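You operate a simulated robot arm through the tools that you are given. There is no shell and no other tool. Be economical: measure what you need, move in short steps, check, and stop when the job is done.

You are at the controls of a simulated robot arm. One attempt, no reset.

TASK
Count the end clips on the clear patch of the tool bench, then put as many of the cleaning pads from the clear patch of the tool bench on the reel strip of the long bench.

The check looks at the end state, three seconds after you hand in, the way a careful person would. Anything else that was tipped, shoved, dropped, spilled or broken makes it a failure.

THE ROBOT
A 6-joint arm with a two-finger parallel gripper on a trunk, on a base that drives. Base frame: it is fixed to the floor where the robot stands at the start and does not move with it; the origin is under the middle of the robot, x ahead of it, y to its left, z up. Lengths are in mm, angles in rad, forces in N, time in s.
With the tool pointing down near the work surface it reaches from about 320 to 700 mm from the robot's upright axis, wherever it stands. Its first joint turns from -2.897 to 2.897 rad. Places, roughly: reel strip of the long bench [3200, 1800, 900]. Payload 4.1 kg.
The TCP is the grasp point between the finger pads, 23 mm short of the fingertips. In the tool frame z runs along the fingers and y along their closing line. The gripper opens to 94 mm. The fingers are 38 mm wide and 10 mm thick; the gripper's body (54 by 96 mm) begins 39 mm behind the TCP.
Orientation is told as [roll, pitch, yaw] about the base's x, y, z axes, in that order, counted from this pose: with the fingers straight down and closing along the base's y, the tool's x points along the base's -x, its y along +y and its z along -z.

THE INTERFACE
- The arm moves only by the tool drive_tool. Its argument "steps" is a list of rows, each an object (a shift or turn left out is 0, a gripper value left out holds the last) with "linear": the shift along the tool's x, y, z in mm, a list of three; "delta_rot": the turn, a rotation vector about the tool's x, y, z in rad, a list of three; "gripper": the finger opening in mm, from 0 to 94. In form: [{"linear": [dx, dy, dz], "delta_rot": [wx, wy, wz], "gripper": gripper}, ...]. A call has 1 to 20 rows; each row is the pose to reach, as a shift and turn from the pose commanded when the call began, along the tool's axes at that moment. Each row takes 0.2 s and may step no farther than 50 mm and 0.15 rad from the row before; otherwise, or with a gripper value out of range, the whole call is refused. Where a pose cannot be reached the arm comes as near as it can. A force on the tool above 40 N (or 10 N above the force at the start of the call, whichever is more), or a blocked arm, ends the call early, and 0.2 s more pass. Each finger travels about 45 mm/s and halts on what it meets, pressing with about 30 N; the grip force reading is that of the motor and also rises with nothing between the fingers. The clock runs only during rows and for 0.2 s after the last one: add rows that repeat a pose to give the fingers time. It gives the time, the measured TCP pose, the force on the tool (base axes), the opening and the grip force at its end, in the units of the frame above (readings bear some noise), and new pictures: "pictures" is both (left out), scene, wrist or none.
- Cameras (640 x 400 px; columns grow to the right, rows downward): "scene" is now at [19.2, 147, 1538.7]; the picture's right is [-0.23, -0.97, 0.00], its down [-0.66, 0.16, -0.73] and it looks along [0.71, -0.17, -0.68] (base axes); focal length 291 px, centre (320, 200). "wrist" rides on the gripper at [86, 16, -74] in the tool frame; the picture's right is [-0.18, 0.98, 0.00], its down [-0.58, -0.11, -0.81] and it looks along [-0.79, -0.15, 0.59] (tool axes); focal length 243 px, centre (320, 200). There is no depth. A picture from a camera that has moved, and an enlarged one, comes with that camera's place and axes in the base frame and with its lens.
- lift_body(by): slides the trunk up (or, below 0, down) by that many mm; the arm and the scene camera ride with it, the base frame stays. It gives what a move gives, with no picture.
- roll_base(legs): drives the robot by 1 to 6 legs, each [ahead, turn to the left] in mm and rad, along the robot's own axes; the way and the turn of a leg run together, so that a leg with both is an arc; at most 1500 mm and 3.142 rad a leg. The arm and the cameras ride along, it lands a little off, and it stops where it bumps. It gives what a move gives, and a new picture of the scene camera.
- head_to(pan, tilt): turns the head with the scene camera to pan (to the left, within 2.705 rad either way) and tilt (down, from -0.506 to 1.204), counted from straight ahead of the robot. It gives what a move gives, and a new picture of the scene camera.
- zoom(camera, box): a new picture of the part [left, top, right, bottom] of that camera's present view, enlarged. The clock stands still meanwhile.
- sign_off(): hands the job in; it is judged then, once.

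Work in short steps. Places have to be worked out from the pictures, the camera data and where the tool is seen: move nearer, look again, correct. Check each grasp and each placing, and mend what went wrong. You have 120 turns and 170 pictures in all, those below and enlarged ones among them. Open the gripper and draw the arm clear of the work before you hand the job in, unless the task says otherwise; then end with one line.

The tools are called after "Call:" as name(argument=value, ...) on one line, values as JSON. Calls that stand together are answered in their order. drive_tool: Moves the arm, as the interface text tells. Its arguments: {"type":"object","properties":{"steps":{"type":"array","items":{"type":"object","properties":{"linear":{"type":"array","items":{"type":"number"}},"delta_rot":{"type":"array","items":{"type":"number"}},"gripper":{"type":"number"}}}},"pictures":{"type":"string","enum":["both","scene","wrist","none"]}},"required":["steps"]} The other tools are called the same way: lift_body (by) slides the trunk up or down; roll_base (legs) drives the base; head_to (pan, tilt) turns the head that bears the scene camera; zoom (camera, box) takes an enlarged picture of a part of a camera's view; sign_off () hands the job in.

At the start:

```text
time_s: 0.0
eef_pos: [422.2, 238.9, 1130.7]
ee_rot: [0.001, -0.001, 0.0]
wrist_force: [0.2, 0.9, -0.4]
gripper_width: 93.9
grasp_force: 0.1
trunk travel left (down, up): [-500.0, 90.0]
robot x, y, heading: [-1.6, 1.3, 0.003]
head pan, tilt: [-0.234, 0.747]
```

scene: 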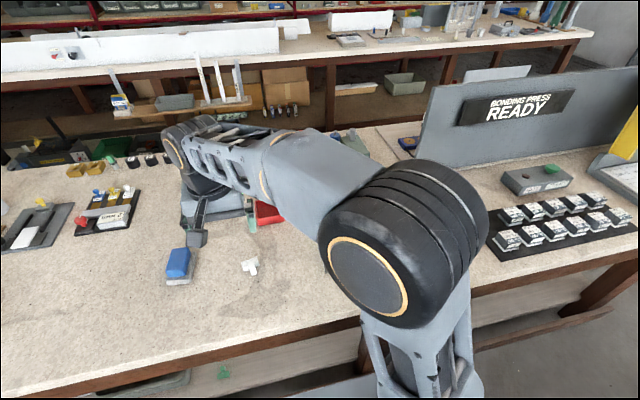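
wrist: 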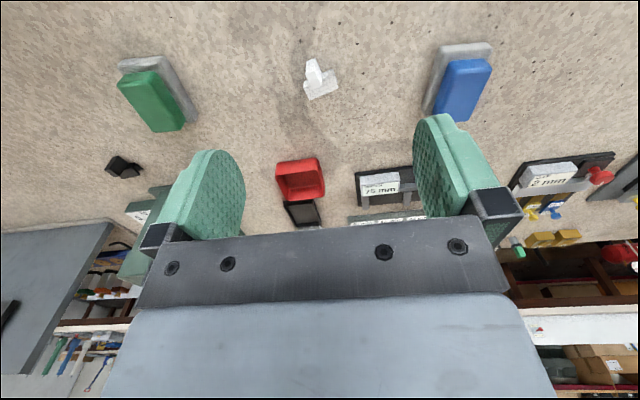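

The arm hides part of the tool bench; I see a blue block, a green block and a white piece that may be a clip. I enlarge both views to identify the objects.

Call:
zoom(camera="wrist", box=[80, 20, 400, 220])

Call:
zoom(camera="wrist", box=[320, 20, 640, 260])

Call:
zoom(camera="scene", box=[0, 120, 320, 320])

Call:
zoom(camera="scene", box=[320, 60, 640, 280])

```text
2.00 times, centred on (240, 120) of wrist
camera zoom: at [337.0, 254.6, 1204.5], right [0.18, 0.98, 0.0], down [0.58, -0.11, 0.81], along [0.79, -0.15, -0.59], focal length 485 px, centre (480, 360)
```

zoom: 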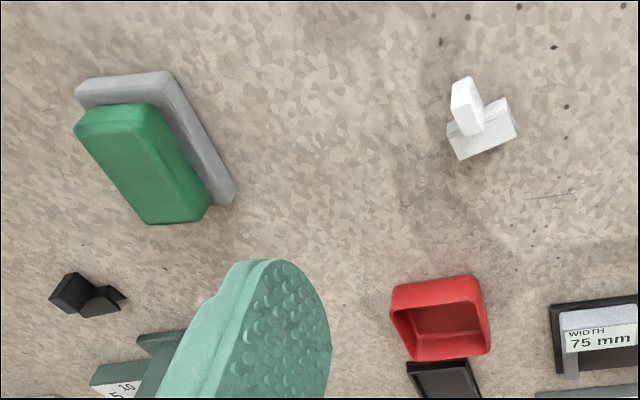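

```text
1.67 times, centred on (480, 140) of wrist
camera zoom: at [337.0, 254.6, 1204.5], right [0.18, 0.98, 0.0], down [0.58, -0.11, 0.81], along [0.79, -0.15, -0.59], focal length 404 px, centre (53, 300)
```

zoom: 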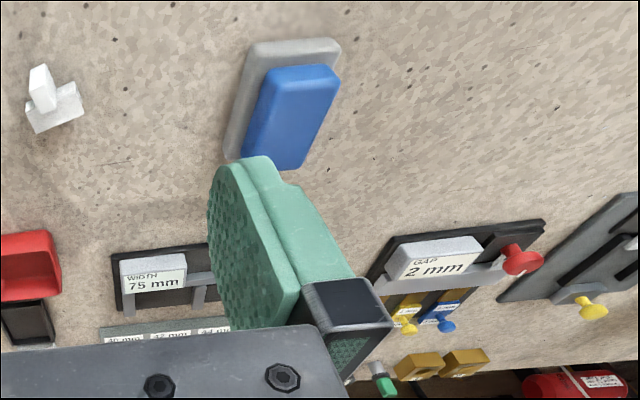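

```text
2.00 times, centred on (160, 220) of scene
camera zoom: at [19.2, 147.0, 1538.7], right [-0.23, -0.97, 0.0], down [-0.66, 0.16, -0.73], along [0.71, -0.17, -0.68], focal length 581 px, centre (640, 160)
```

zoom: 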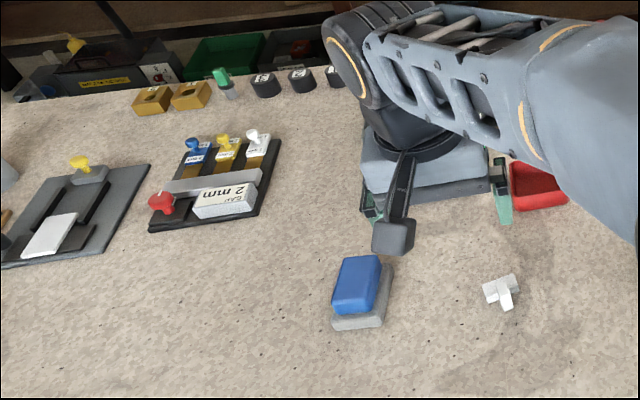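

```text
1.82 times, centred on (480, 170) of scene
camera zoom: at [19.2, 147.0, 1538.7], right [-0.23, -0.97, 0.0], down [-0.66, 0.16, -0.73], along [0.71, -0.17, -0.68], focal length 528 px, centre (29, 254)
```

zoom: 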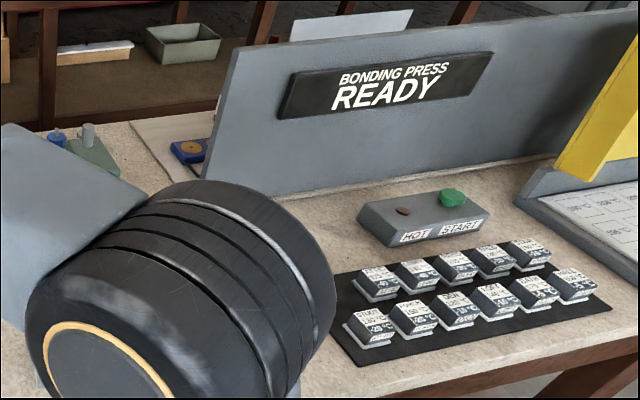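

Blue and green foam blocks on grey plates look like the cleaning pads, and white and black little L-shaped pieces could be end clips. I raise the trunk and pull the tool back to see more of the patch.

Call:
lift_body(by=90)

Call:
drive_tool(steps=[{"linear": [0, -45, 0]}, {"linear": [0, -90, 0]}, {"linear": [0, -135, 0]}, {"linear": [0, -180, 0]}, {"linear": [0, -225, 0]}, {"linear": [0, -270, 0]}])

```text
time_s: 1.2
eef_pos: [422.6, 239.6, 1220.0]
ee_rot: [0.001, 0.0, 0.0]
wrist_force: [-0.3, 0.0, 0.9]
gripper_width: 94.0
grasp_force: 0.1
trunk travel left (down, up): [-590.0, 0.0]
robot x, y, heading: [-0.7, 1.6, 0.001]
head pan, tilt: [-0.234, 0.747]
```

```text
time_s: 2.6
eef_pos: [419.6, -32.0, 1218.8]
ee_rot: [-0.001, 0.002, 0.0]
wrist_force: [0.6, -0.5, -0.6]
gripper_width: 94.0
grasp_force: 0.1
trunk travel left (down, up): [-590.0, 0.0]
robot x, y, heading: [-1.9, -3.3, 0.002]
head pan, tilt: [-0.234, 0.747]
camera scene: at [19.3, 146.2, 1628.8], right [-0.23, -0.97, 0.0], down [-0.66, 0.16, -0.73], along [0.71, -0.17, -0.68], focal length 291 px, centre (320, 200)
camera wrist: at [334.6, -15.8, 1293.3], right [0.18, 0.98, 0.0], down [0.58, -0.11, 0.81], along [0.79, -0.15, -0.59], focal length 243 px, centre (320, 200)
```

scene: 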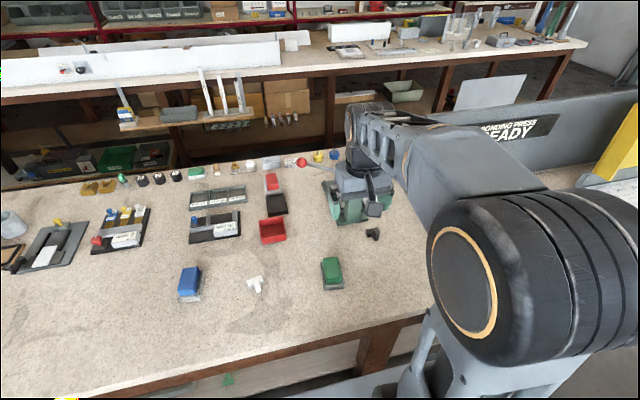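
wrist: 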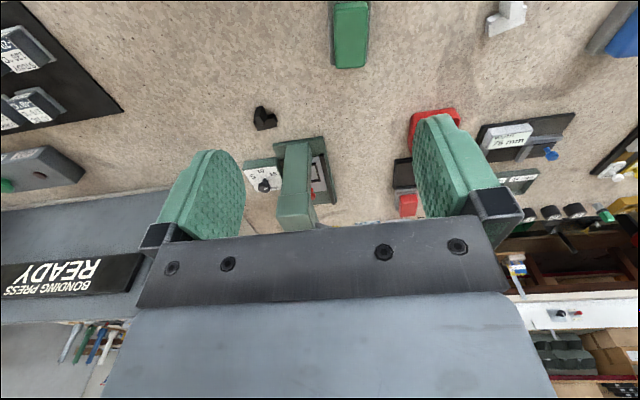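

The bench is much clearer now. I enlarge the central area.

Call:
zoom(camera="scene", box=[140, 140, 420, 315])

Call:
zoom(camera="scene", box=[0, 140, 280, 315])

Call:
zoom(camera="scene", box=[0, 0, 640, 160])

```text
2.29 times, centred on (280, 228) of scene
camera zoom: at [19.3, 146.2, 1628.8], right [-0.23, -0.97, 0.0], down [-0.66, 0.16, -0.73], along [0.71, -0.17, -0.68], focal length 664 px, centre (411, 137)
```

zoom: 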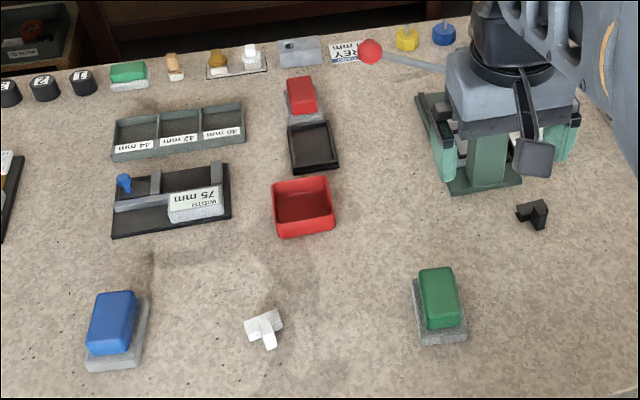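

```text
2.29 times, centred on (140, 228) of scene
camera zoom: at [19.3, 146.2, 1628.8], right [-0.23, -0.97, 0.0], down [-0.66, 0.16, -0.73], along [0.71, -0.17, -0.68], focal length 664 px, centre (731, 137)
```

zoom: 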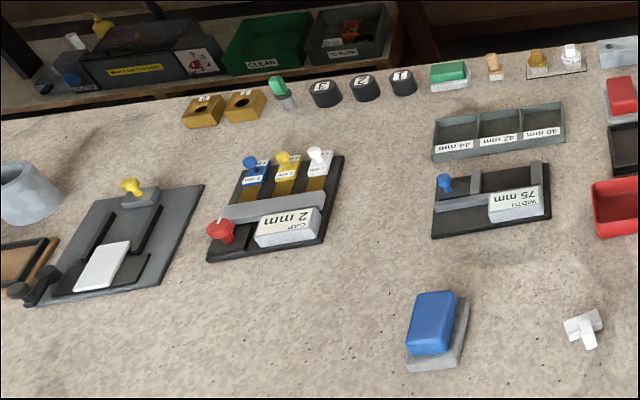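

```text
1.00 times, centred on (320, 80) of scene
camera zoom: at [19.3, 146.2, 1628.8], right [-0.23, -0.97, 0.0], down [-0.66, 0.16, -0.73], along [0.71, -0.17, -0.68], focal length 291 px, centre (320, 320)
```

zoom: 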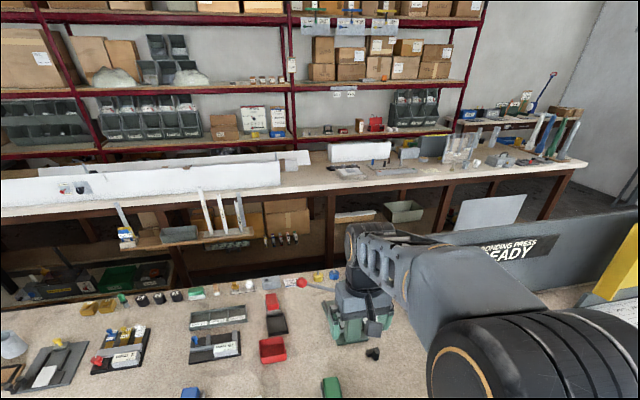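

The white piece is near (498, 221), the black piece near (597, -175). I zoom tightly to compare their shapes.

Call:
zoom(camera="scene", box=[357, 224, 389, 244])

Call:
zoom(camera="scene", box=[240, 274, 272, 294])

Call:
zoom(camera="wrist", box=[224, 90, 304, 140])

Call:
zoom(camera="wrist", box=[320, 0, 560, 60])

```text
16.00 times, centred on (373, 234) of scene
camera zoom: at [19.3, 146.2, 1628.8], right [-0.23, -0.97, 0.0], down [-0.66, 0.16, -0.73], along [0.71, -0.17, -0.68], focal length 4650 px, centre (-528, -344)
```

zoom: 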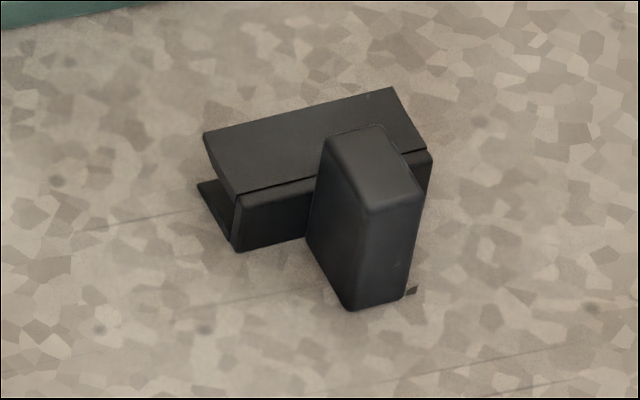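

```text
16.00 times, centred on (256, 284) of scene
camera zoom: at [19.3, 146.2, 1628.8], right [-0.23, -0.97, 0.0], down [-0.66, 0.16, -0.73], along [0.71, -0.17, -0.68], focal length 4650 px, centre (1344, -1144)
```

zoom: 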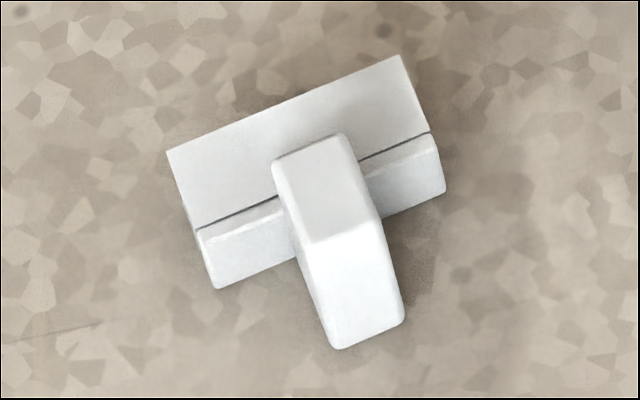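

```text
8.00 times, centred on (264, 115) of wrist
camera zoom: at [334.6, -15.8, 1293.3], right [0.18, 0.98, 0.0], down [0.58, -0.11, 0.81], along [0.79, -0.15, -0.59], focal length 1941 px, centre (768, 880)
```

zoom: 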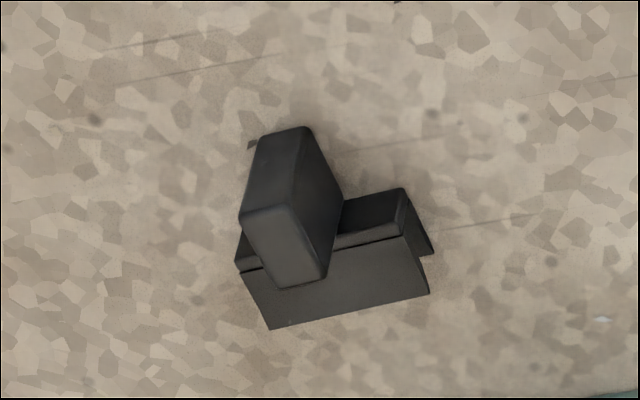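

```text
2.67 times, centred on (440, 30) of wrist
camera zoom: at [334.6, -15.8, 1293.3], right [0.18, 0.98, 0.0], down [0.58, -0.11, 0.81], along [0.79, -0.15, -0.59], focal length 647 px, centre (0, 653)
```

zoom: 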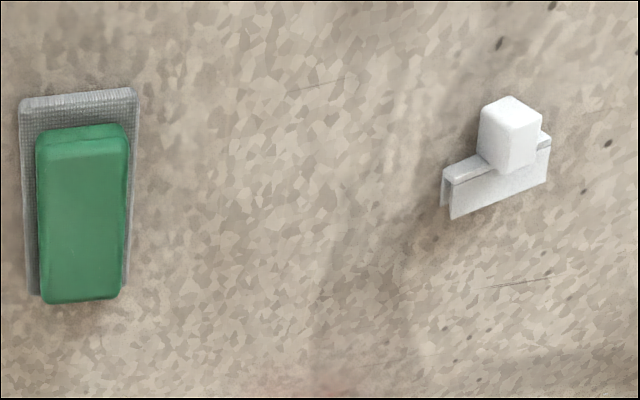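

Both small pieces are end clips (a clip bar with a stub), so so far the count is 2 and there are two pads, blue and green. I look around with the head to check the rest of the tool bench and to find the long bench's reel strip.

Call:
head_to(pan=0.45, tilt=0.35)

Call:
head_to(pan=0.8, tilt=0.8)

Call:
head_to(pan=1.5, tilt=0.4)

Call:
head_to(pan=-1.0, tilt=0.7)

```text
time_s: 3.7
eef_pos: [420.3, -29.8, 1220.0]
ee_rot: [0.0, 0.001, 0.001]
wrist_force: [0.4, 0.3, 0.6]
gripper_width: 94.1
grasp_force: 0.2
trunk travel left (down, up): [-590.0, 0.0]
robot x, y, heading: [-1.6, 1.8, 0.002]
head pan, tilt: [0.45, 0.351]
camera scene: at [22.3, 206.6, 1664.0], right [0.43, -0.9, 0.0], down [-0.31, -0.15, -0.94], along [0.85, 0.41, -0.34], focal length 291 px, centre (320, 200)
```

scene: 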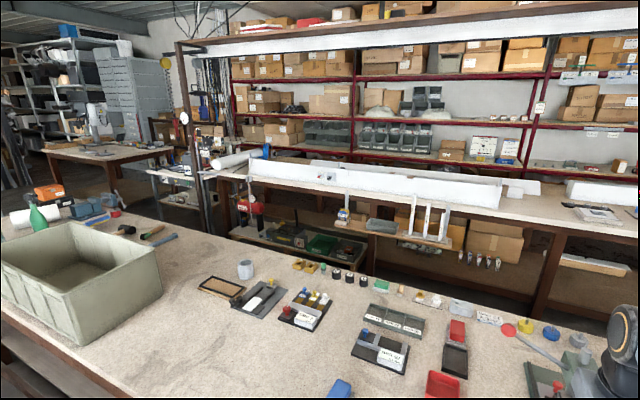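

```text
time_s: 4.6
eef_pos: [421.3, -30.5, 1219.2]
ee_rot: [-0.001, 0.0, -0.001]
wrist_force: [-0.3, -0.4, -0.8]
gripper_width: 93.7
grasp_force: 0.0
trunk travel left (down, up): [-590.0, 0.0]
robot x, y, heading: [-0.4, 0.2, 0.003]
head pan, tilt: [0.799, 0.799]
camera scene: at [-5.2, 224.0, 1624.5], right [0.72, -0.7, 0.0], down [-0.5, -0.51, -0.7], along [0.49, 0.5, -0.72], focal length 291 px, centre (320, 200)
```

scene: 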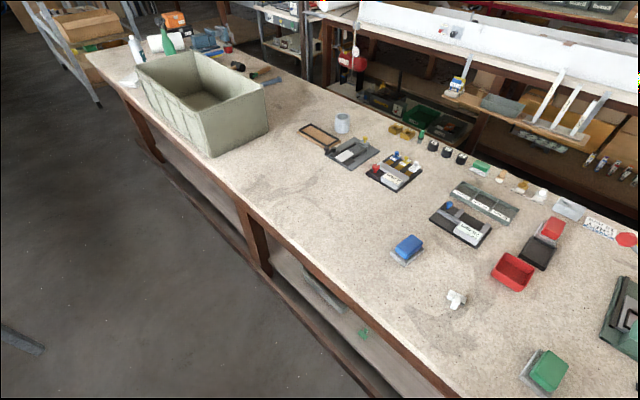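

```text
time_s: 5.7
eef_pos: [420.6, -30.6, 1219.3]
ee_rot: [-0.001, 0.0, 0.0]
wrist_force: [0.1, -0.8, -0.7]
gripper_width: 94.2
grasp_force: 0.1
trunk travel left (down, up): [-590.0, 0.0]
robot x, y, heading: [0.9, -2.5, -0.007]
head pan, tilt: [1.499, 0.4]
camera scene: at [-54.8, 258.6, 1659.5], right [1.0, -0.07, 0.0], down [-0.03, -0.39, -0.92], along [0.07, 0.92, -0.39], focal length 291 px, centre (320, 200)
```

scene: 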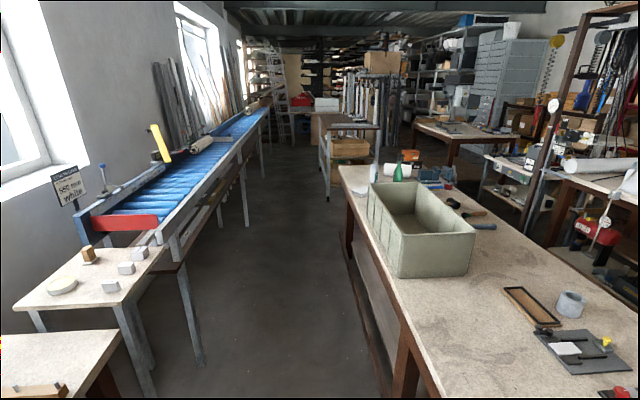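

```text
time_s: 8.0
eef_pos: [420.6, -30.2, 1219.3]
ee_rot: [-0.001, 0.0, 0.001]
wrist_force: [-0.2, 0.3, -1.2]
gripper_width: 93.9
grasp_force: 0.0
trunk travel left (down, up): [-590.0, 0.0]
robot x, y, heading: [3.3, -0.4, 0.003]
head pan, tilt: [-1.0, 0.7]
camera scene: at [-15.6, 94.7, 1632.7], right [-0.84, -0.54, 0.0], down [-0.35, 0.54, -0.77], along [0.41, -0.64, -0.64], focal length 291 px, centre (320, 200)
```

scene: 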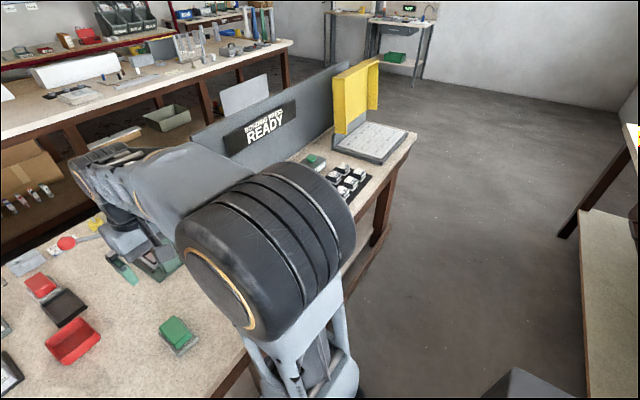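

Tool bench ends near y=-1440 and y=2820, long bench front is around x≈2100. I point the head at the patch with higher tilt to measure the pads before grasping.

Call:
head_to(pan=0.3, tilt=1.0)

Call:
zoom(camera="scene", box=[200, 60, 520, 260])

```text
time_s: 9.4
eef_pos: [420.7, -30.0, 1219.9]
ee_rot: [0.001, 0.0, 0.001]
wrist_force: [-0.1, -0.3, -0.5]
gripper_width: 94.0
grasp_force: 0.2
trunk travel left (down, up): [-590.0, 0.0]
robot x, y, heading: [1.0, 0.2, 0.001]
head pan, tilt: [0.3, 1.0]
camera scene: at [5.0, 186.7, 1609.3], right [0.3, -0.96, 0.0], down [-0.8, -0.25, -0.54], along [0.52, 0.16, -0.84], focal length 291 px, centre (320, 200)
```

scene: 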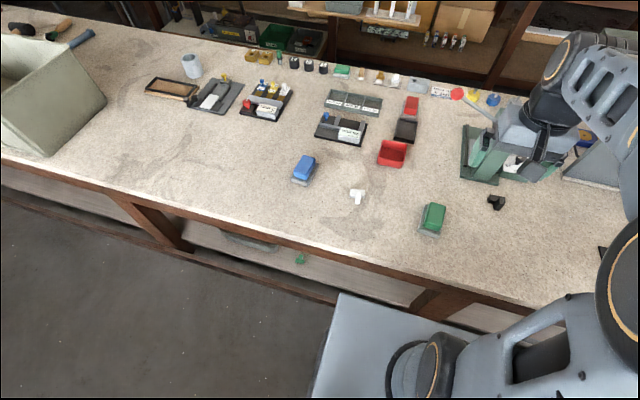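

```text
2.00 times, centred on (360, 160) of scene
camera zoom: at [5.0, 186.7, 1609.3], right [0.3, -0.96, 0.0], down [-0.8, -0.25, -0.54], along [0.52, 0.16, -0.84], focal length 581 px, centre (240, 280)
```

zoom: 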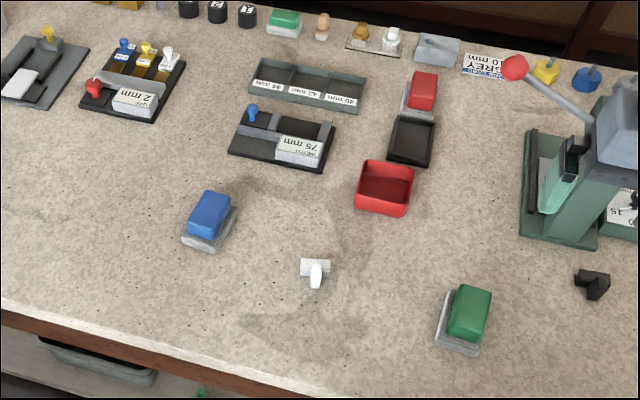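

Nothing further on the patch so far. I zoom tightly on each pad for geometry.

Call:
zoom(camera="scene", box=[408, 195, 456, 245])

Call:
zoom(camera="scene", box=[280, 145, 328, 195])

```text
8.00 times, centred on (432, 220) of scene
camera zoom: at [5.0, 186.7, 1609.3], right [0.3, -0.96, 0.0], down [-0.8, -0.25, -0.54], along [0.52, 0.16, -0.84], focal length 2325 px, centre (-576, 40)
```

zoom: 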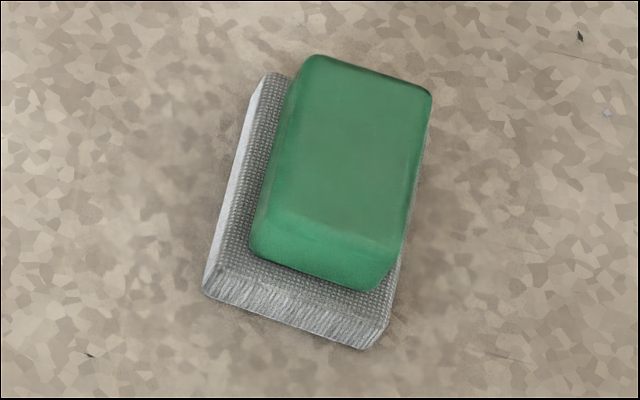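

```text
8.00 times, centred on (304, 170) of scene
camera zoom: at [5.0, 186.7, 1609.3], right [0.3, -0.96, 0.0], down [-0.8, -0.25, -0.54], along [0.52, 0.16, -0.84], focal length 2325 px, centre (448, 440)
```

zoom: 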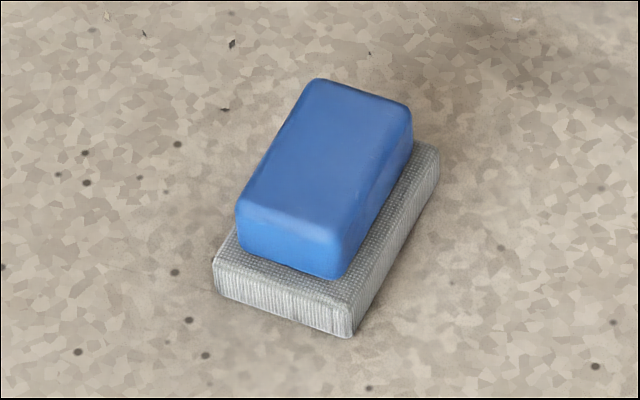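

Green block: about 43×65 mm, centre ≈(489,-2), yaw ≈ -0.107, on a grey base about 57 wide. I move above it at z≈1000 with open fingers.

Call:
drive_tool(steps=[{"linear": [-14, 6, 44], "delta_rot": [0, 0, 0.02]}, {"linear": [-28, 11, 88], "delta_rot": [0, 0, 0.04]}, {"linear": [-42, 17, 132], "delta_rot": [0, 0, 0.065]}, {"linear": [-56, 22, 176], "delta_rot": [0, 0, 0.085]}, {"linear": [-69, 28, 219], "delta_rot": [0, 0, 0.107]}, {"linear": [-69, 28, 219], "delta_rot": [0, 0, 0.107]}])

```text
time_s: 10.8
eef_pos: [489.9, -2.4, 1001.6]
ee_rot: [0.0, 0.001, -0.108]
wrist_force: [0.4, 0.2, -0.1]
gripper_width: 94.0
grasp_force: 0.1
trunk travel left (down, up): [-590.0, 0.0]
robot x, y, heading: [1.9, -1.5, -0.0]
head pan, tilt: [0.3, 1.0]
camera scene: at [5.1, 186.8, 1609.3], right [0.3, -0.96, 0.0], down [-0.8, -0.25, -0.54], along [0.52, 0.16, -0.84], focal length 291 px, centre (320, 200)
camera wrist: at [407.1, 23.3, 1075.5], right [0.29, 0.96, 0.0], down [0.57, -0.17, 0.81], along [0.77, -0.23, -0.59], focal length 243 px, centre (320, 200)
```

scene: 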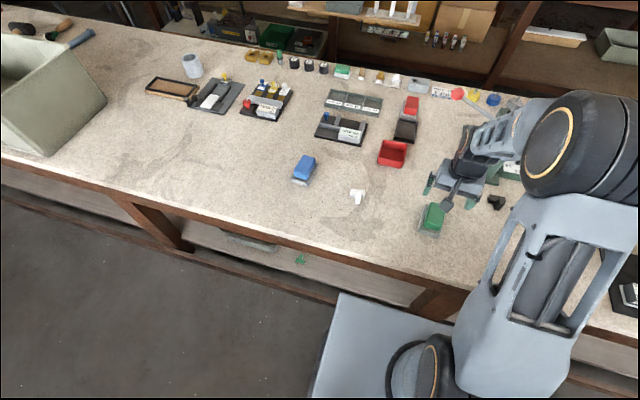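
wrist: 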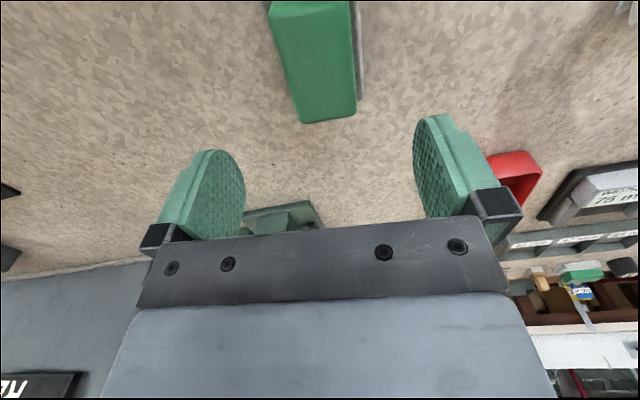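

The block's far end is near (519,-1), consistent with centre ≈(488,1). I descend to z≈950, shifting y by +3, and recheck.

Call:
drive_tool(steps=[{"linear": [0, 3, 26]}, {"linear": [0, 3, 52]}, {"linear": [0, 3, 52]}])

Call:
zoom(camera="scene", box=[408, 165, 488, 245])

```text
time_s: 11.6
eef_pos: [491.2, 0.4, 950.0]
ee_rot: [-0.003, 0.0, -0.106]
wrist_force: [-0.5, 0.2, 0.6]
gripper_width: 94.1
grasp_force: 0.0
trunk travel left (down, up): [-590.0, 0.0]
robot x, y, heading: [-1.2, 0.2, 0.0]
head pan, tilt: [0.3, 1.0]
camera scene: at [5.1, 186.8, 1609.3], right [0.3, -0.96, 0.0], down [-0.8, -0.25, -0.54], along [0.52, 0.16, -0.84], focal length 291 px, centre (320, 200)
camera wrist: at [408.1, 25.7, 1023.7], right [0.29, 0.96, 0.0], down [0.57, -0.17, 0.81], along [0.77, -0.23, -0.59], focal length 243 px, centre (320, 200)
```

scene: 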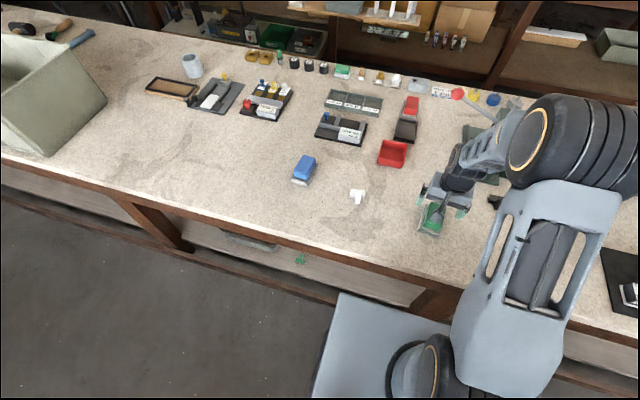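
wrist: 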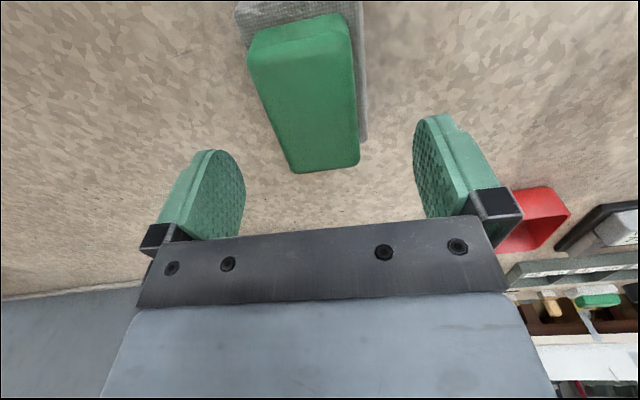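

```text
5.00 times, centred on (448, 205) of scene
camera zoom: at [5.1, 186.8, 1609.3], right [0.3, -0.96, 0.0], down [-0.8, -0.25, -0.54], along [0.52, 0.16, -0.84], focal length 1453 px, centre (-320, 175)
```

zoom: 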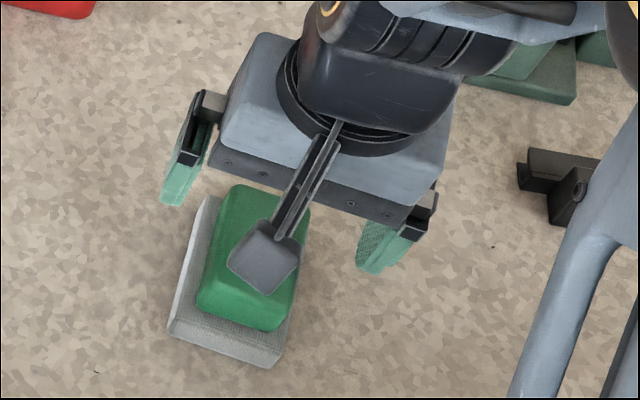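

Ray intersection puts the block top at z≈917 with centre ≈(484,1.5). I descend to TCP z≈912 (tips ≈889, above the base's top) and close.

Call:
drive_tool(steps=[{"linear": [5, 1, 19]}, {"linear": [5, 1, 38]}, {"linear": [5, 1, 38]}, {"linear": [5, 1, 38], "gripper": 30}, {"linear": [5, 1, 38], "gripper": 30}, {"linear": [5, 1, 38], "gripper": 30}, {"linear": [5, 1, 38], "gripper": 30}])

Call:
zoom(camera="scene", box=[408, 165, 488, 245])

```text
time_s: 13.2
eef_pos: [486.7, 2.0, 912.2]
ee_rot: [0.001, -0.001, -0.107]
wrist_force: [-0.1, -0.7, -0.4]
gripper_width: 59.0
grasp_force: 30.3
trunk travel left (down, up): [-590.0, 0.0]
robot x, y, heading: [-1.0, -1.3, 0.002]
head pan, tilt: [0.3, 1.0]
camera scene: at [5.1, 186.8, 1609.3], right [0.3, -0.96, 0.0], down [-0.8, -0.25, -0.54], along [0.52, 0.16, -0.84], focal length 291 px, centre (320, 200)
camera wrist: at [403.6, 26.3, 986.2], right [0.29, 0.96, 0.0], down [0.57, -0.17, 0.81], along [0.77, -0.23, -0.59], focal length 243 px, centre (320, 200)
```

scene: 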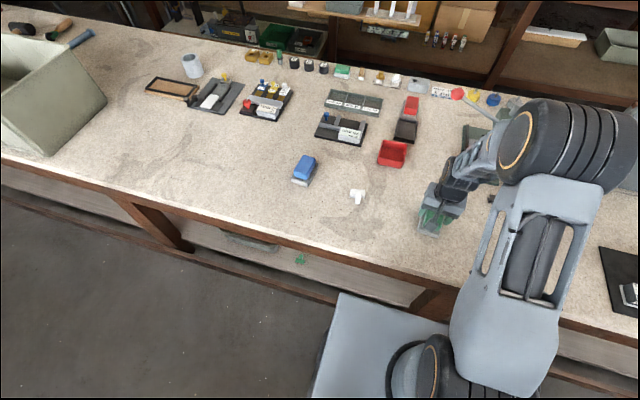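
wrist: 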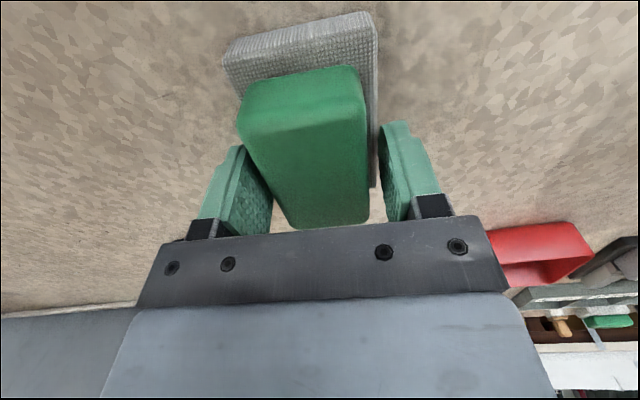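

```text
5.00 times, centred on (448, 205) of scene
camera zoom: at [5.1, 186.8, 1609.3], right [0.3, -0.96, 0.0], down [-0.8, -0.25, -0.54], along [0.52, 0.16, -0.84], focal length 1453 px, centre (-320, 175)
```

zoom: 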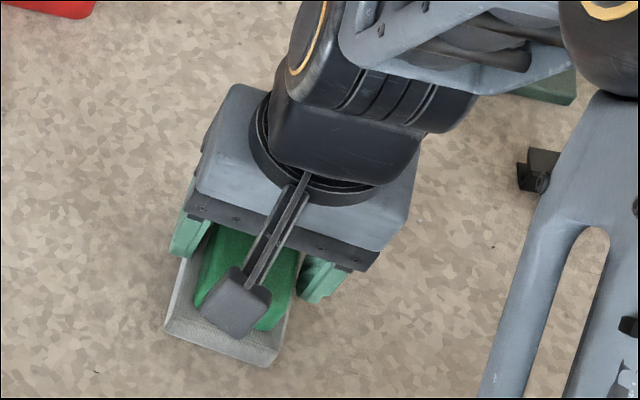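

The opening stopped at 59 mm, the width of the grey base, so the tips caught its upper edge. I open slightly, rise 9 mm and close on the green block itself.

Call:
drive_tool(steps=[{"linear": [0, 0, 0], "gripper": 75}, {"linear": [0, 0, 0], "gripper": 75}, {"linear": [0, 0, -9], "gripper": 75}, {"linear": [0, 0, -9], "gripper": 75}, {"linear": [0, 0, -9], "gripper": 30}, {"linear": [0, 0, -9], "gripper": 30}, {"linear": [0, 0, -9], "gripper": 30}, {"linear": [0, 0, -9], "gripper": 30}, {"linear": [0, 0, -9], "gripper": 30}], pictures="wrist")

```text
time_s: 15.2
eef_pos: [486.7, 2.3, 921.5]
ee_rot: [-0.001, 0.001, -0.106]
wrist_force: [0.1, 1.0, 2.6]
gripper_width: 44.4
grasp_force: 30.0
trunk travel left (down, up): [-590.0, 0.0]
robot x, y, heading: [1.4, 1.0, -0.001]
head pan, tilt: [0.3, 1.0]
camera wrist: at [403.5, 26.6, 995.2], right [0.29, 0.96, 0.0], down [0.57, -0.17, 0.81], along [0.77, -0.23, -0.59], focal length 243 px, centre (320, 200)
```

wrist: 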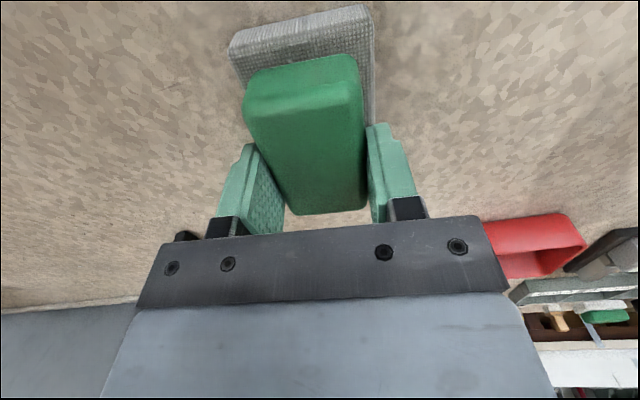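

Fingers now hold the green block (44.4 mm). I lift straight up and check it follows.

Call:
drive_tool(steps=[{"linear": [0, 0, -20], "gripper": 30}, {"linear": [0, 0, -60]}, {"linear": [0, 0, -100]}, {"linear": [0, 0, -140]}, {"linear": [0, 0, -180]}, {"linear": [25, 0, -220]}, {"linear": [60, 0, -250]}])

```text
time_s: 16.8
eef_pos: [426.3, 6.7, 1170.6]
ee_rot: [-0.001, -0.002, -0.106]
wrist_force: [0.4, 0.0, -0.5]
gripper_width: 44.5
grasp_force: 29.8
trunk travel left (down, up): [-590.0, 0.0]
robot x, y, heading: [0.5, 1.1, 0.002]
head pan, tilt: [0.3, 1.0]
camera scene: at [3.9, 186.8, 1609.3], right [0.3, -0.96, 0.0], down [-0.8, -0.25, -0.54], along [0.52, 0.16, -0.84], focal length 291 px, centre (320, 200)
camera wrist: at [343.6, 31.9, 1244.7], right [0.29, 0.96, 0.0], down [0.57, -0.17, 0.81], along [0.77, -0.23, -0.59], focal length 243 px, centre (320, 200)
```

scene: 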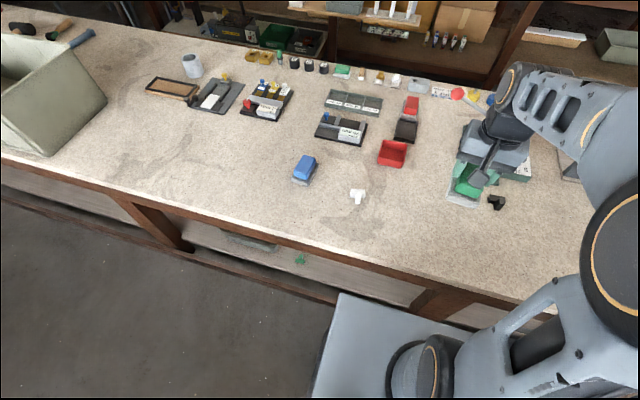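
wrist: 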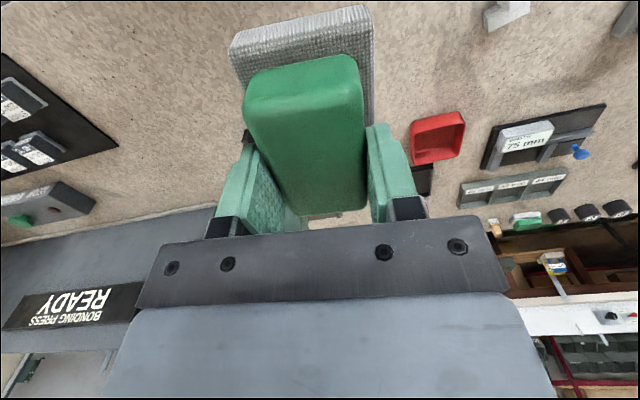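

The pad is held. I look right and behind to plan the drive route around the tool bench.

Call:
head_to(pan=-1.57, tilt=0.5)

Call:
head_to(pan=-2.4, tilt=0.6)

Call:
head_to(pan=2.3, tilt=0.6)

Call:
head_to(pan=1.2, tilt=0.25)

```text
time_s: 18.7
eef_pos: [429.4, 6.2, 1170.4]
ee_rot: [0.001, 0.001, -0.106]
wrist_force: [0.0, -0.2, -1.2]
gripper_width: 44.5
grasp_force: 30.3
trunk travel left (down, up): [-590.0, 0.0]
robot x, y, heading: [0.4, -3.7, -0.003]
head pan, tilt: [-1.571, 0.499]
camera scene: at [-61.4, 75.2, 1650.4], right [-1.0, 0.0, 0.0], down [0.0, 0.48, -0.88], along [0.0, -0.88, -0.48], focal length 291 px, centre (320, 200)
```

scene: 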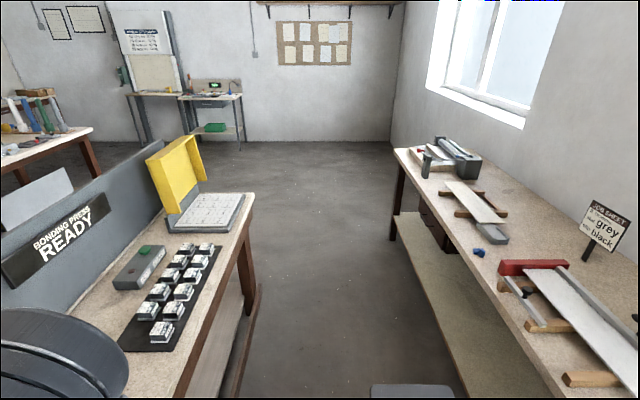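

```text
time_s: 19.8
eef_pos: [429.1, 7.3, 1169.9]
ee_rot: [0.001, 0.0, -0.107]
wrist_force: [0.2, -0.5, -0.9]
gripper_width: 44.3
grasp_force: 29.5
trunk travel left (down, up): [-590.0, 0.0]
robot x, y, heading: [1.2, -3.8, 0.001]
head pan, tilt: [-2.4, 0.6]
camera scene: at [-126.6, 106.4, 1641.3], right [-0.68, 0.74, 0.0], down [0.42, 0.38, -0.83], along [-0.61, -0.56, -0.56], focal length 291 px, centre (320, 200)
```

scene: 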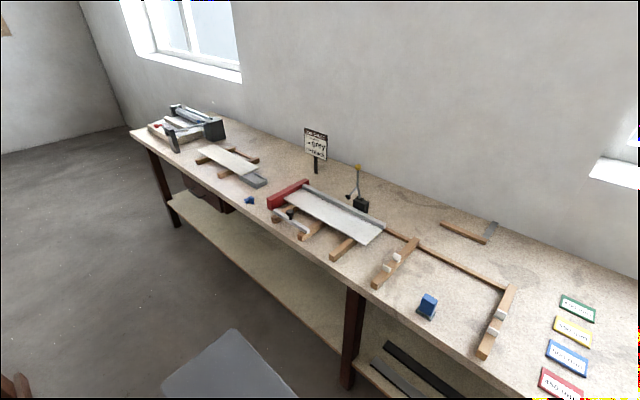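

```text
time_s: 23.6
eef_pos: [428.3, 6.9, 1170.9]
ee_rot: [0.002, 0.001, -0.106]
wrist_force: [-0.5, 0.8, -1.8]
gripper_width: 44.4
grasp_force: 30.3
trunk travel left (down, up): [-590.0, 0.0]
robot x, y, heading: [-3.0, -3.5, -0.003]
head pan, tilt: [2.3, 0.6]
camera scene: at [-120.4, 232.1, 1641.3], right [0.75, 0.67, 0.0], down [0.38, -0.42, -0.83], along [-0.55, 0.62, -0.56], focal length 291 px, centre (320, 200)
```

scene: 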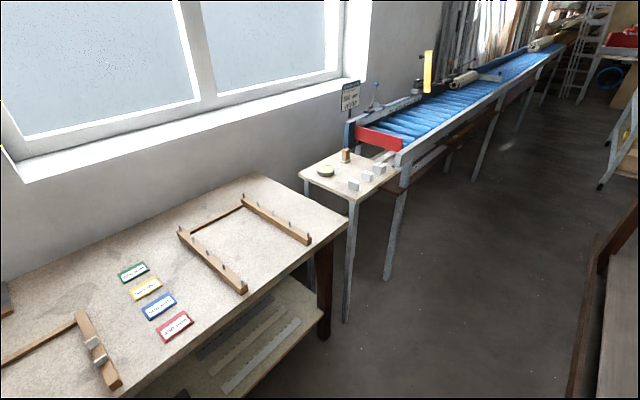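

```text
time_s: 24.9
eef_pos: [427.1, 6.4, 1169.9]
ee_rot: [0.0, 0.0, -0.108]
wrist_force: [-0.1, -0.3, -1.5]
gripper_width: 44.5
grasp_force: 29.9
trunk travel left (down, up): [-590.0, 0.0]
robot x, y, heading: [-5.2, -3.5, -0.003]
head pan, tilt: [1.201, 0.25]
camera scene: at [-27.8, 253.3, 1673.5], right [0.93, -0.36, 0.0], down [-0.09, -0.23, -0.97], along [0.35, 0.9, -0.25], focal length 291 px, centre (320, 200)
```

scene: 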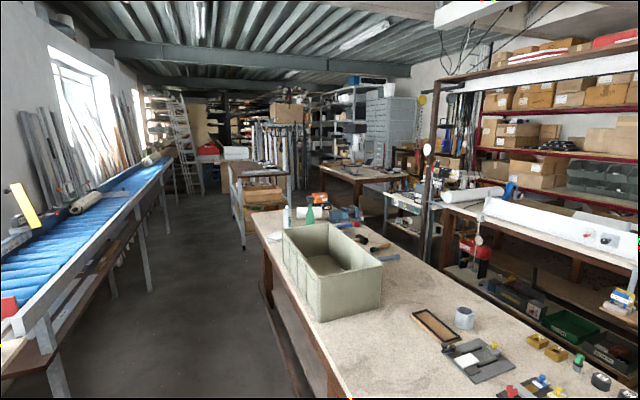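

The right-hand way (aisle x≈-600…310, bench end y≈-1410) looks open. I back up 150 mm and turn right to face it, then look.

Call:
roll_base(legs=[[-145, 0], [0, -1.571]])

Call:
head_to(pan=0, tilt=0.6)

```text
time_s: 30.1
eef_pos: [-138.8, -428.1, 1170.9]
ee_rot: [0.0, 0.0, -1.679]
wrist_force: [-0.4, -0.1, 0.2]
gripper_width: 44.8
grasp_force: 29.6
trunk travel left (down, up): [-590.0, 0.0]
robot x, y, heading: [-143.7, 1.2, -1.568]
head pan, tilt: [1.201, 0.25]
camera scene: at [107.3, 25.7, 1673.5], right [-0.36, -0.93, 0.0], down [-0.23, 0.09, -0.97], along [0.9, -0.35, -0.25], focal length 291 px, centre (320, 200)
```

scene: 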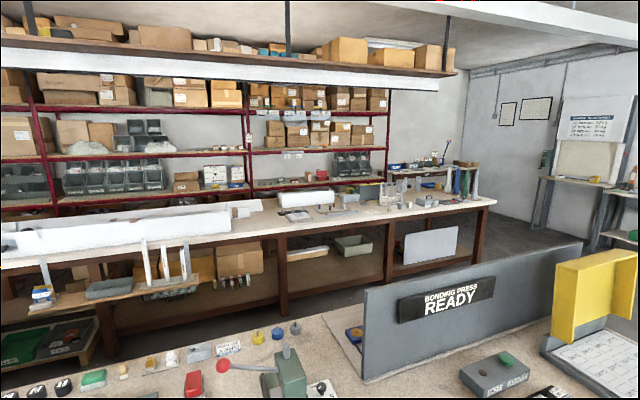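

```text
time_s: 31.4
eef_pos: [-138.8, -427.1, 1170.4]
ee_rot: [0.002, -0.001, -1.679]
wrist_force: [-0.8, 0.4, -0.8]
gripper_width: 44.8
grasp_force: 29.7
trunk travel left (down, up): [-590.0, 0.0]
robot x, y, heading: [-143.9, 0.4, -1.579]
head pan, tilt: [0.0, 0.6]
camera scene: at [20.4, -28.8, 1641.3], right [-1.0, 0.0, 0.0], down [0.0, 0.56, -0.83], along [0.0, -0.83, -0.56], focal length 291 px, centre (320, 200)
```

scene: 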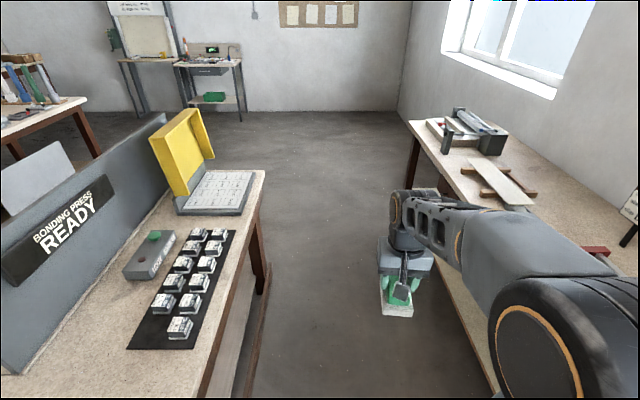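

The path ahead is clear. I drive 2000 mm to pass the bench end, then turn left toward +x.

Call:
roll_base(legs=[[1400, 0], [650, 0], [0, 1.57]])

```text
time_s: 45.4
eef_pos: [302.8, -2027.6, 1170.1]
ee_rot: [-0.001, 0.0, -0.103]
wrist_force: [0.6, 0.4, -1.0]
gripper_width: 44.6
grasp_force: 29.1
trunk travel left (down, up): [-590.0, 0.0]
robot x, y, heading: [-124.9, -2036.4, 0.004]
head pan, tilt: [0.0, 0.6]
camera scene: at [-98.1, -1870.0, 1641.3], right [0.0, -1.0, 0.0], down [-0.56, 0.0, -0.83], along [0.83, 0.0, -0.56], focal length 291 px, centre (320, 200)
```

scene: 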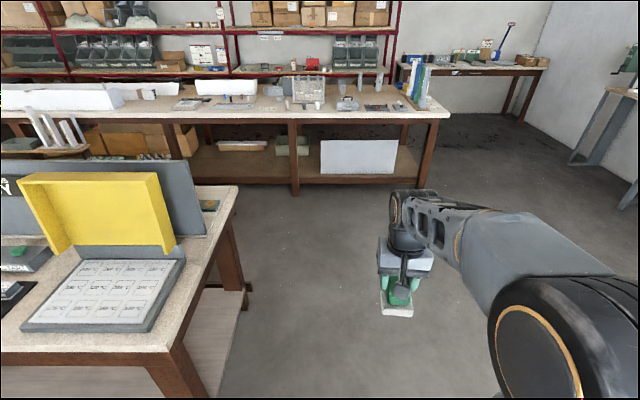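

The long bench front is at x≈2260. I drive 1750 mm ahead into the corridor mouth and turn left to face along it.

Call:
roll_base(legs=[[1300, 0], [470, 0], [0, 1.57]])

Call:
head_to(pan=-0.5, tilt=0.3)

```text
time_s: 58.2
eef_pos: [1650.5, -1625.6, 1171.1]
ee_rot: [0.0, 0.0, 1.453]
wrist_force: [-0.4, 0.3, -0.9]
gripper_width: 44.6
grasp_force: 30.1
trunk travel left (down, up): [-590.0, 0.0]
robot x, y, heading: [1653.1, -2053.3, 1.558]
head pan, tilt: [0.0, 0.6]
camera scene: at [1485.6, -2023.5, 1641.3], right [1.0, -0.01, 0.0], down [-0.01, -0.56, -0.83], along [0.01, 0.83, -0.56], focal length 291 px, centre (320, 200)
```

scene: 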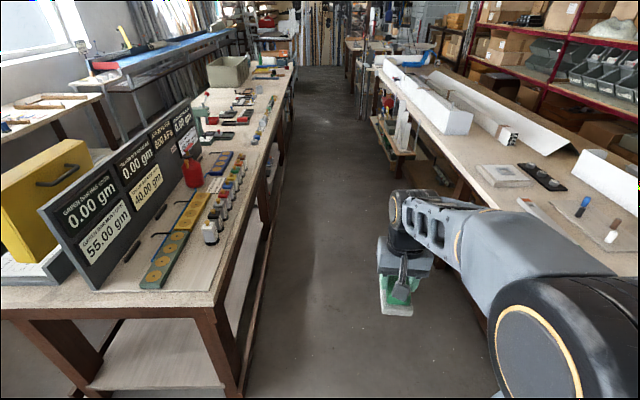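

```text
time_s: 59.1
eef_pos: [1650.1, -1624.5, 1170.5]
ee_rot: [0.001, 0.001, 1.455]
wrist_force: [0.1, 0.1, -0.3]
gripper_width: 44.6
grasp_force: 29.7
trunk travel left (down, up): [-590.0, 0.0]
robot x, y, heading: [1659.0, -2052.5, 1.562]
head pan, tilt: [-0.499, 0.3]
camera scene: at [1530.2, -2030.3, 1668.8], right [0.87, -0.49, 0.0], down [-0.14, -0.26, -0.96], along [0.46, 0.83, -0.3], focal length 291 px, centre (320, 200)
```

scene: 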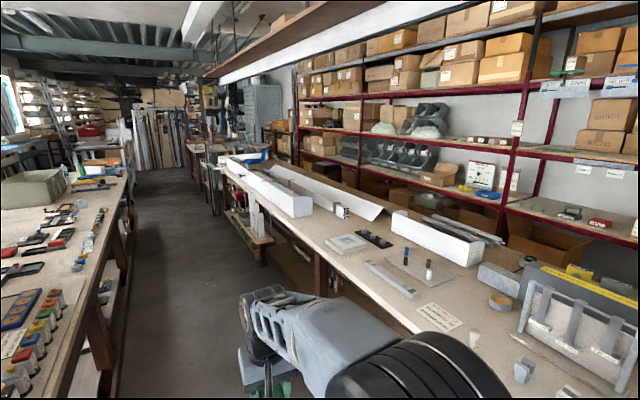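

I zoom to where the reel strip (3200,1800) should project, around (290,166).

Call:
zoom(camera="scene", box=[200, 120, 400, 245])

```text
3.20 times, centred on (300, 182) of scene
camera zoom: at [1530.2, -2030.3, 1668.8], right [0.87, -0.49, 0.0], down [-0.14, -0.26, -0.96], along [0.46, 0.83, -0.3], focal length 930 px, centre (384, 256)
```

zoom: 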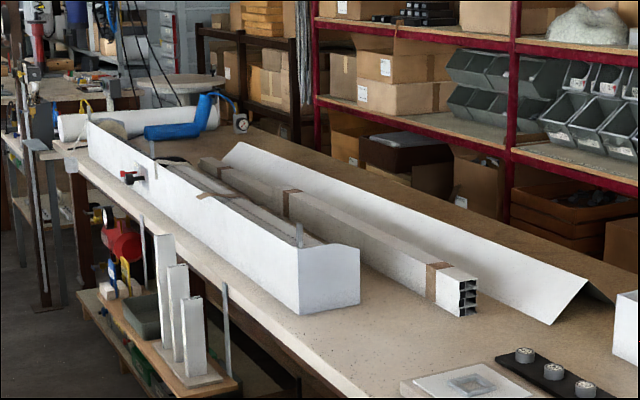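

The target seems at the back of the long bench near the blue dispenser, behind the white trough. I drive up the corridor and look from closer.

Call:
roll_base(legs=[[1500, 0.01], [1400, 0]])

Call:
head_to(pan=-0.9, tilt=0.4)

```text
time_s: 73.1
eef_pos: [1632.8, 1268.3, 1170.6]
ee_rot: [0.0, 0.001, 1.464]
wrist_force: [0.1, 0.1, -0.1]
gripper_width: 44.3
grasp_force: 30.3
trunk travel left (down, up): [-590.0, 0.0]
robot x, y, heading: [1636.5, 840.6, 1.571]
head pan, tilt: [-0.499, 0.3]
camera scene: at [1516.2, 862.2, 1668.8], right [0.88, -0.48, 0.0], down [-0.14, -0.26, -0.96], along [0.46, 0.84, -0.3], focal length 291 px, centre (320, 200)
```

scene: 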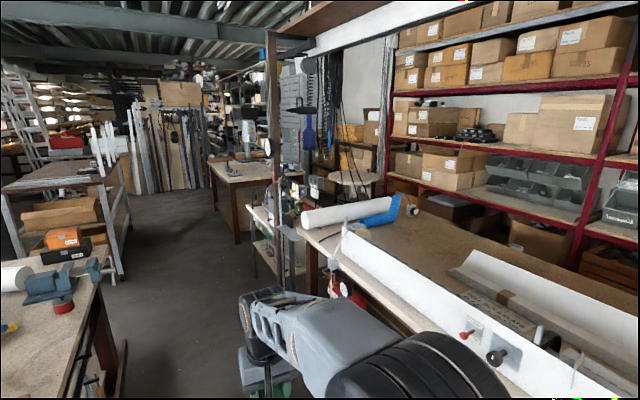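

```text
time_s: 74.0
eef_pos: [1633.5, 1268.7, 1169.2]
ee_rot: [0.001, 0.0, 1.464]
wrist_force: [0.3, -0.5, -1.3]
gripper_width: 44.5
grasp_force: 30.0
trunk travel left (down, up): [-590.0, 0.0]
robot x, y, heading: [1635.3, 840.4, 1.571]
head pan, tilt: [-0.901, 0.4]
camera scene: at [1544.1, 837.6, 1659.6], right [0.62, -0.78, 0.0], down [-0.3, -0.24, -0.92], along [0.72, 0.57, -0.39], focal length 291 px, centre (320, 200)
```

scene: 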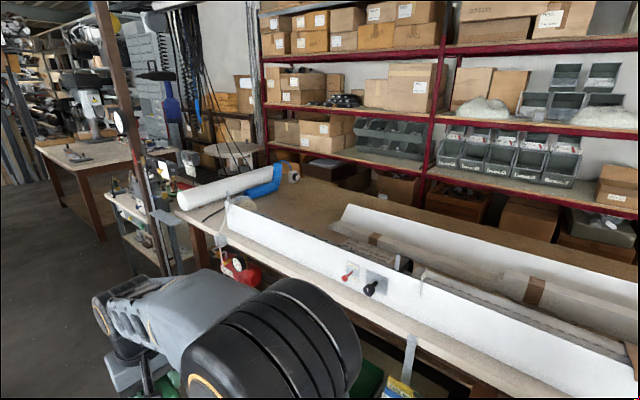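

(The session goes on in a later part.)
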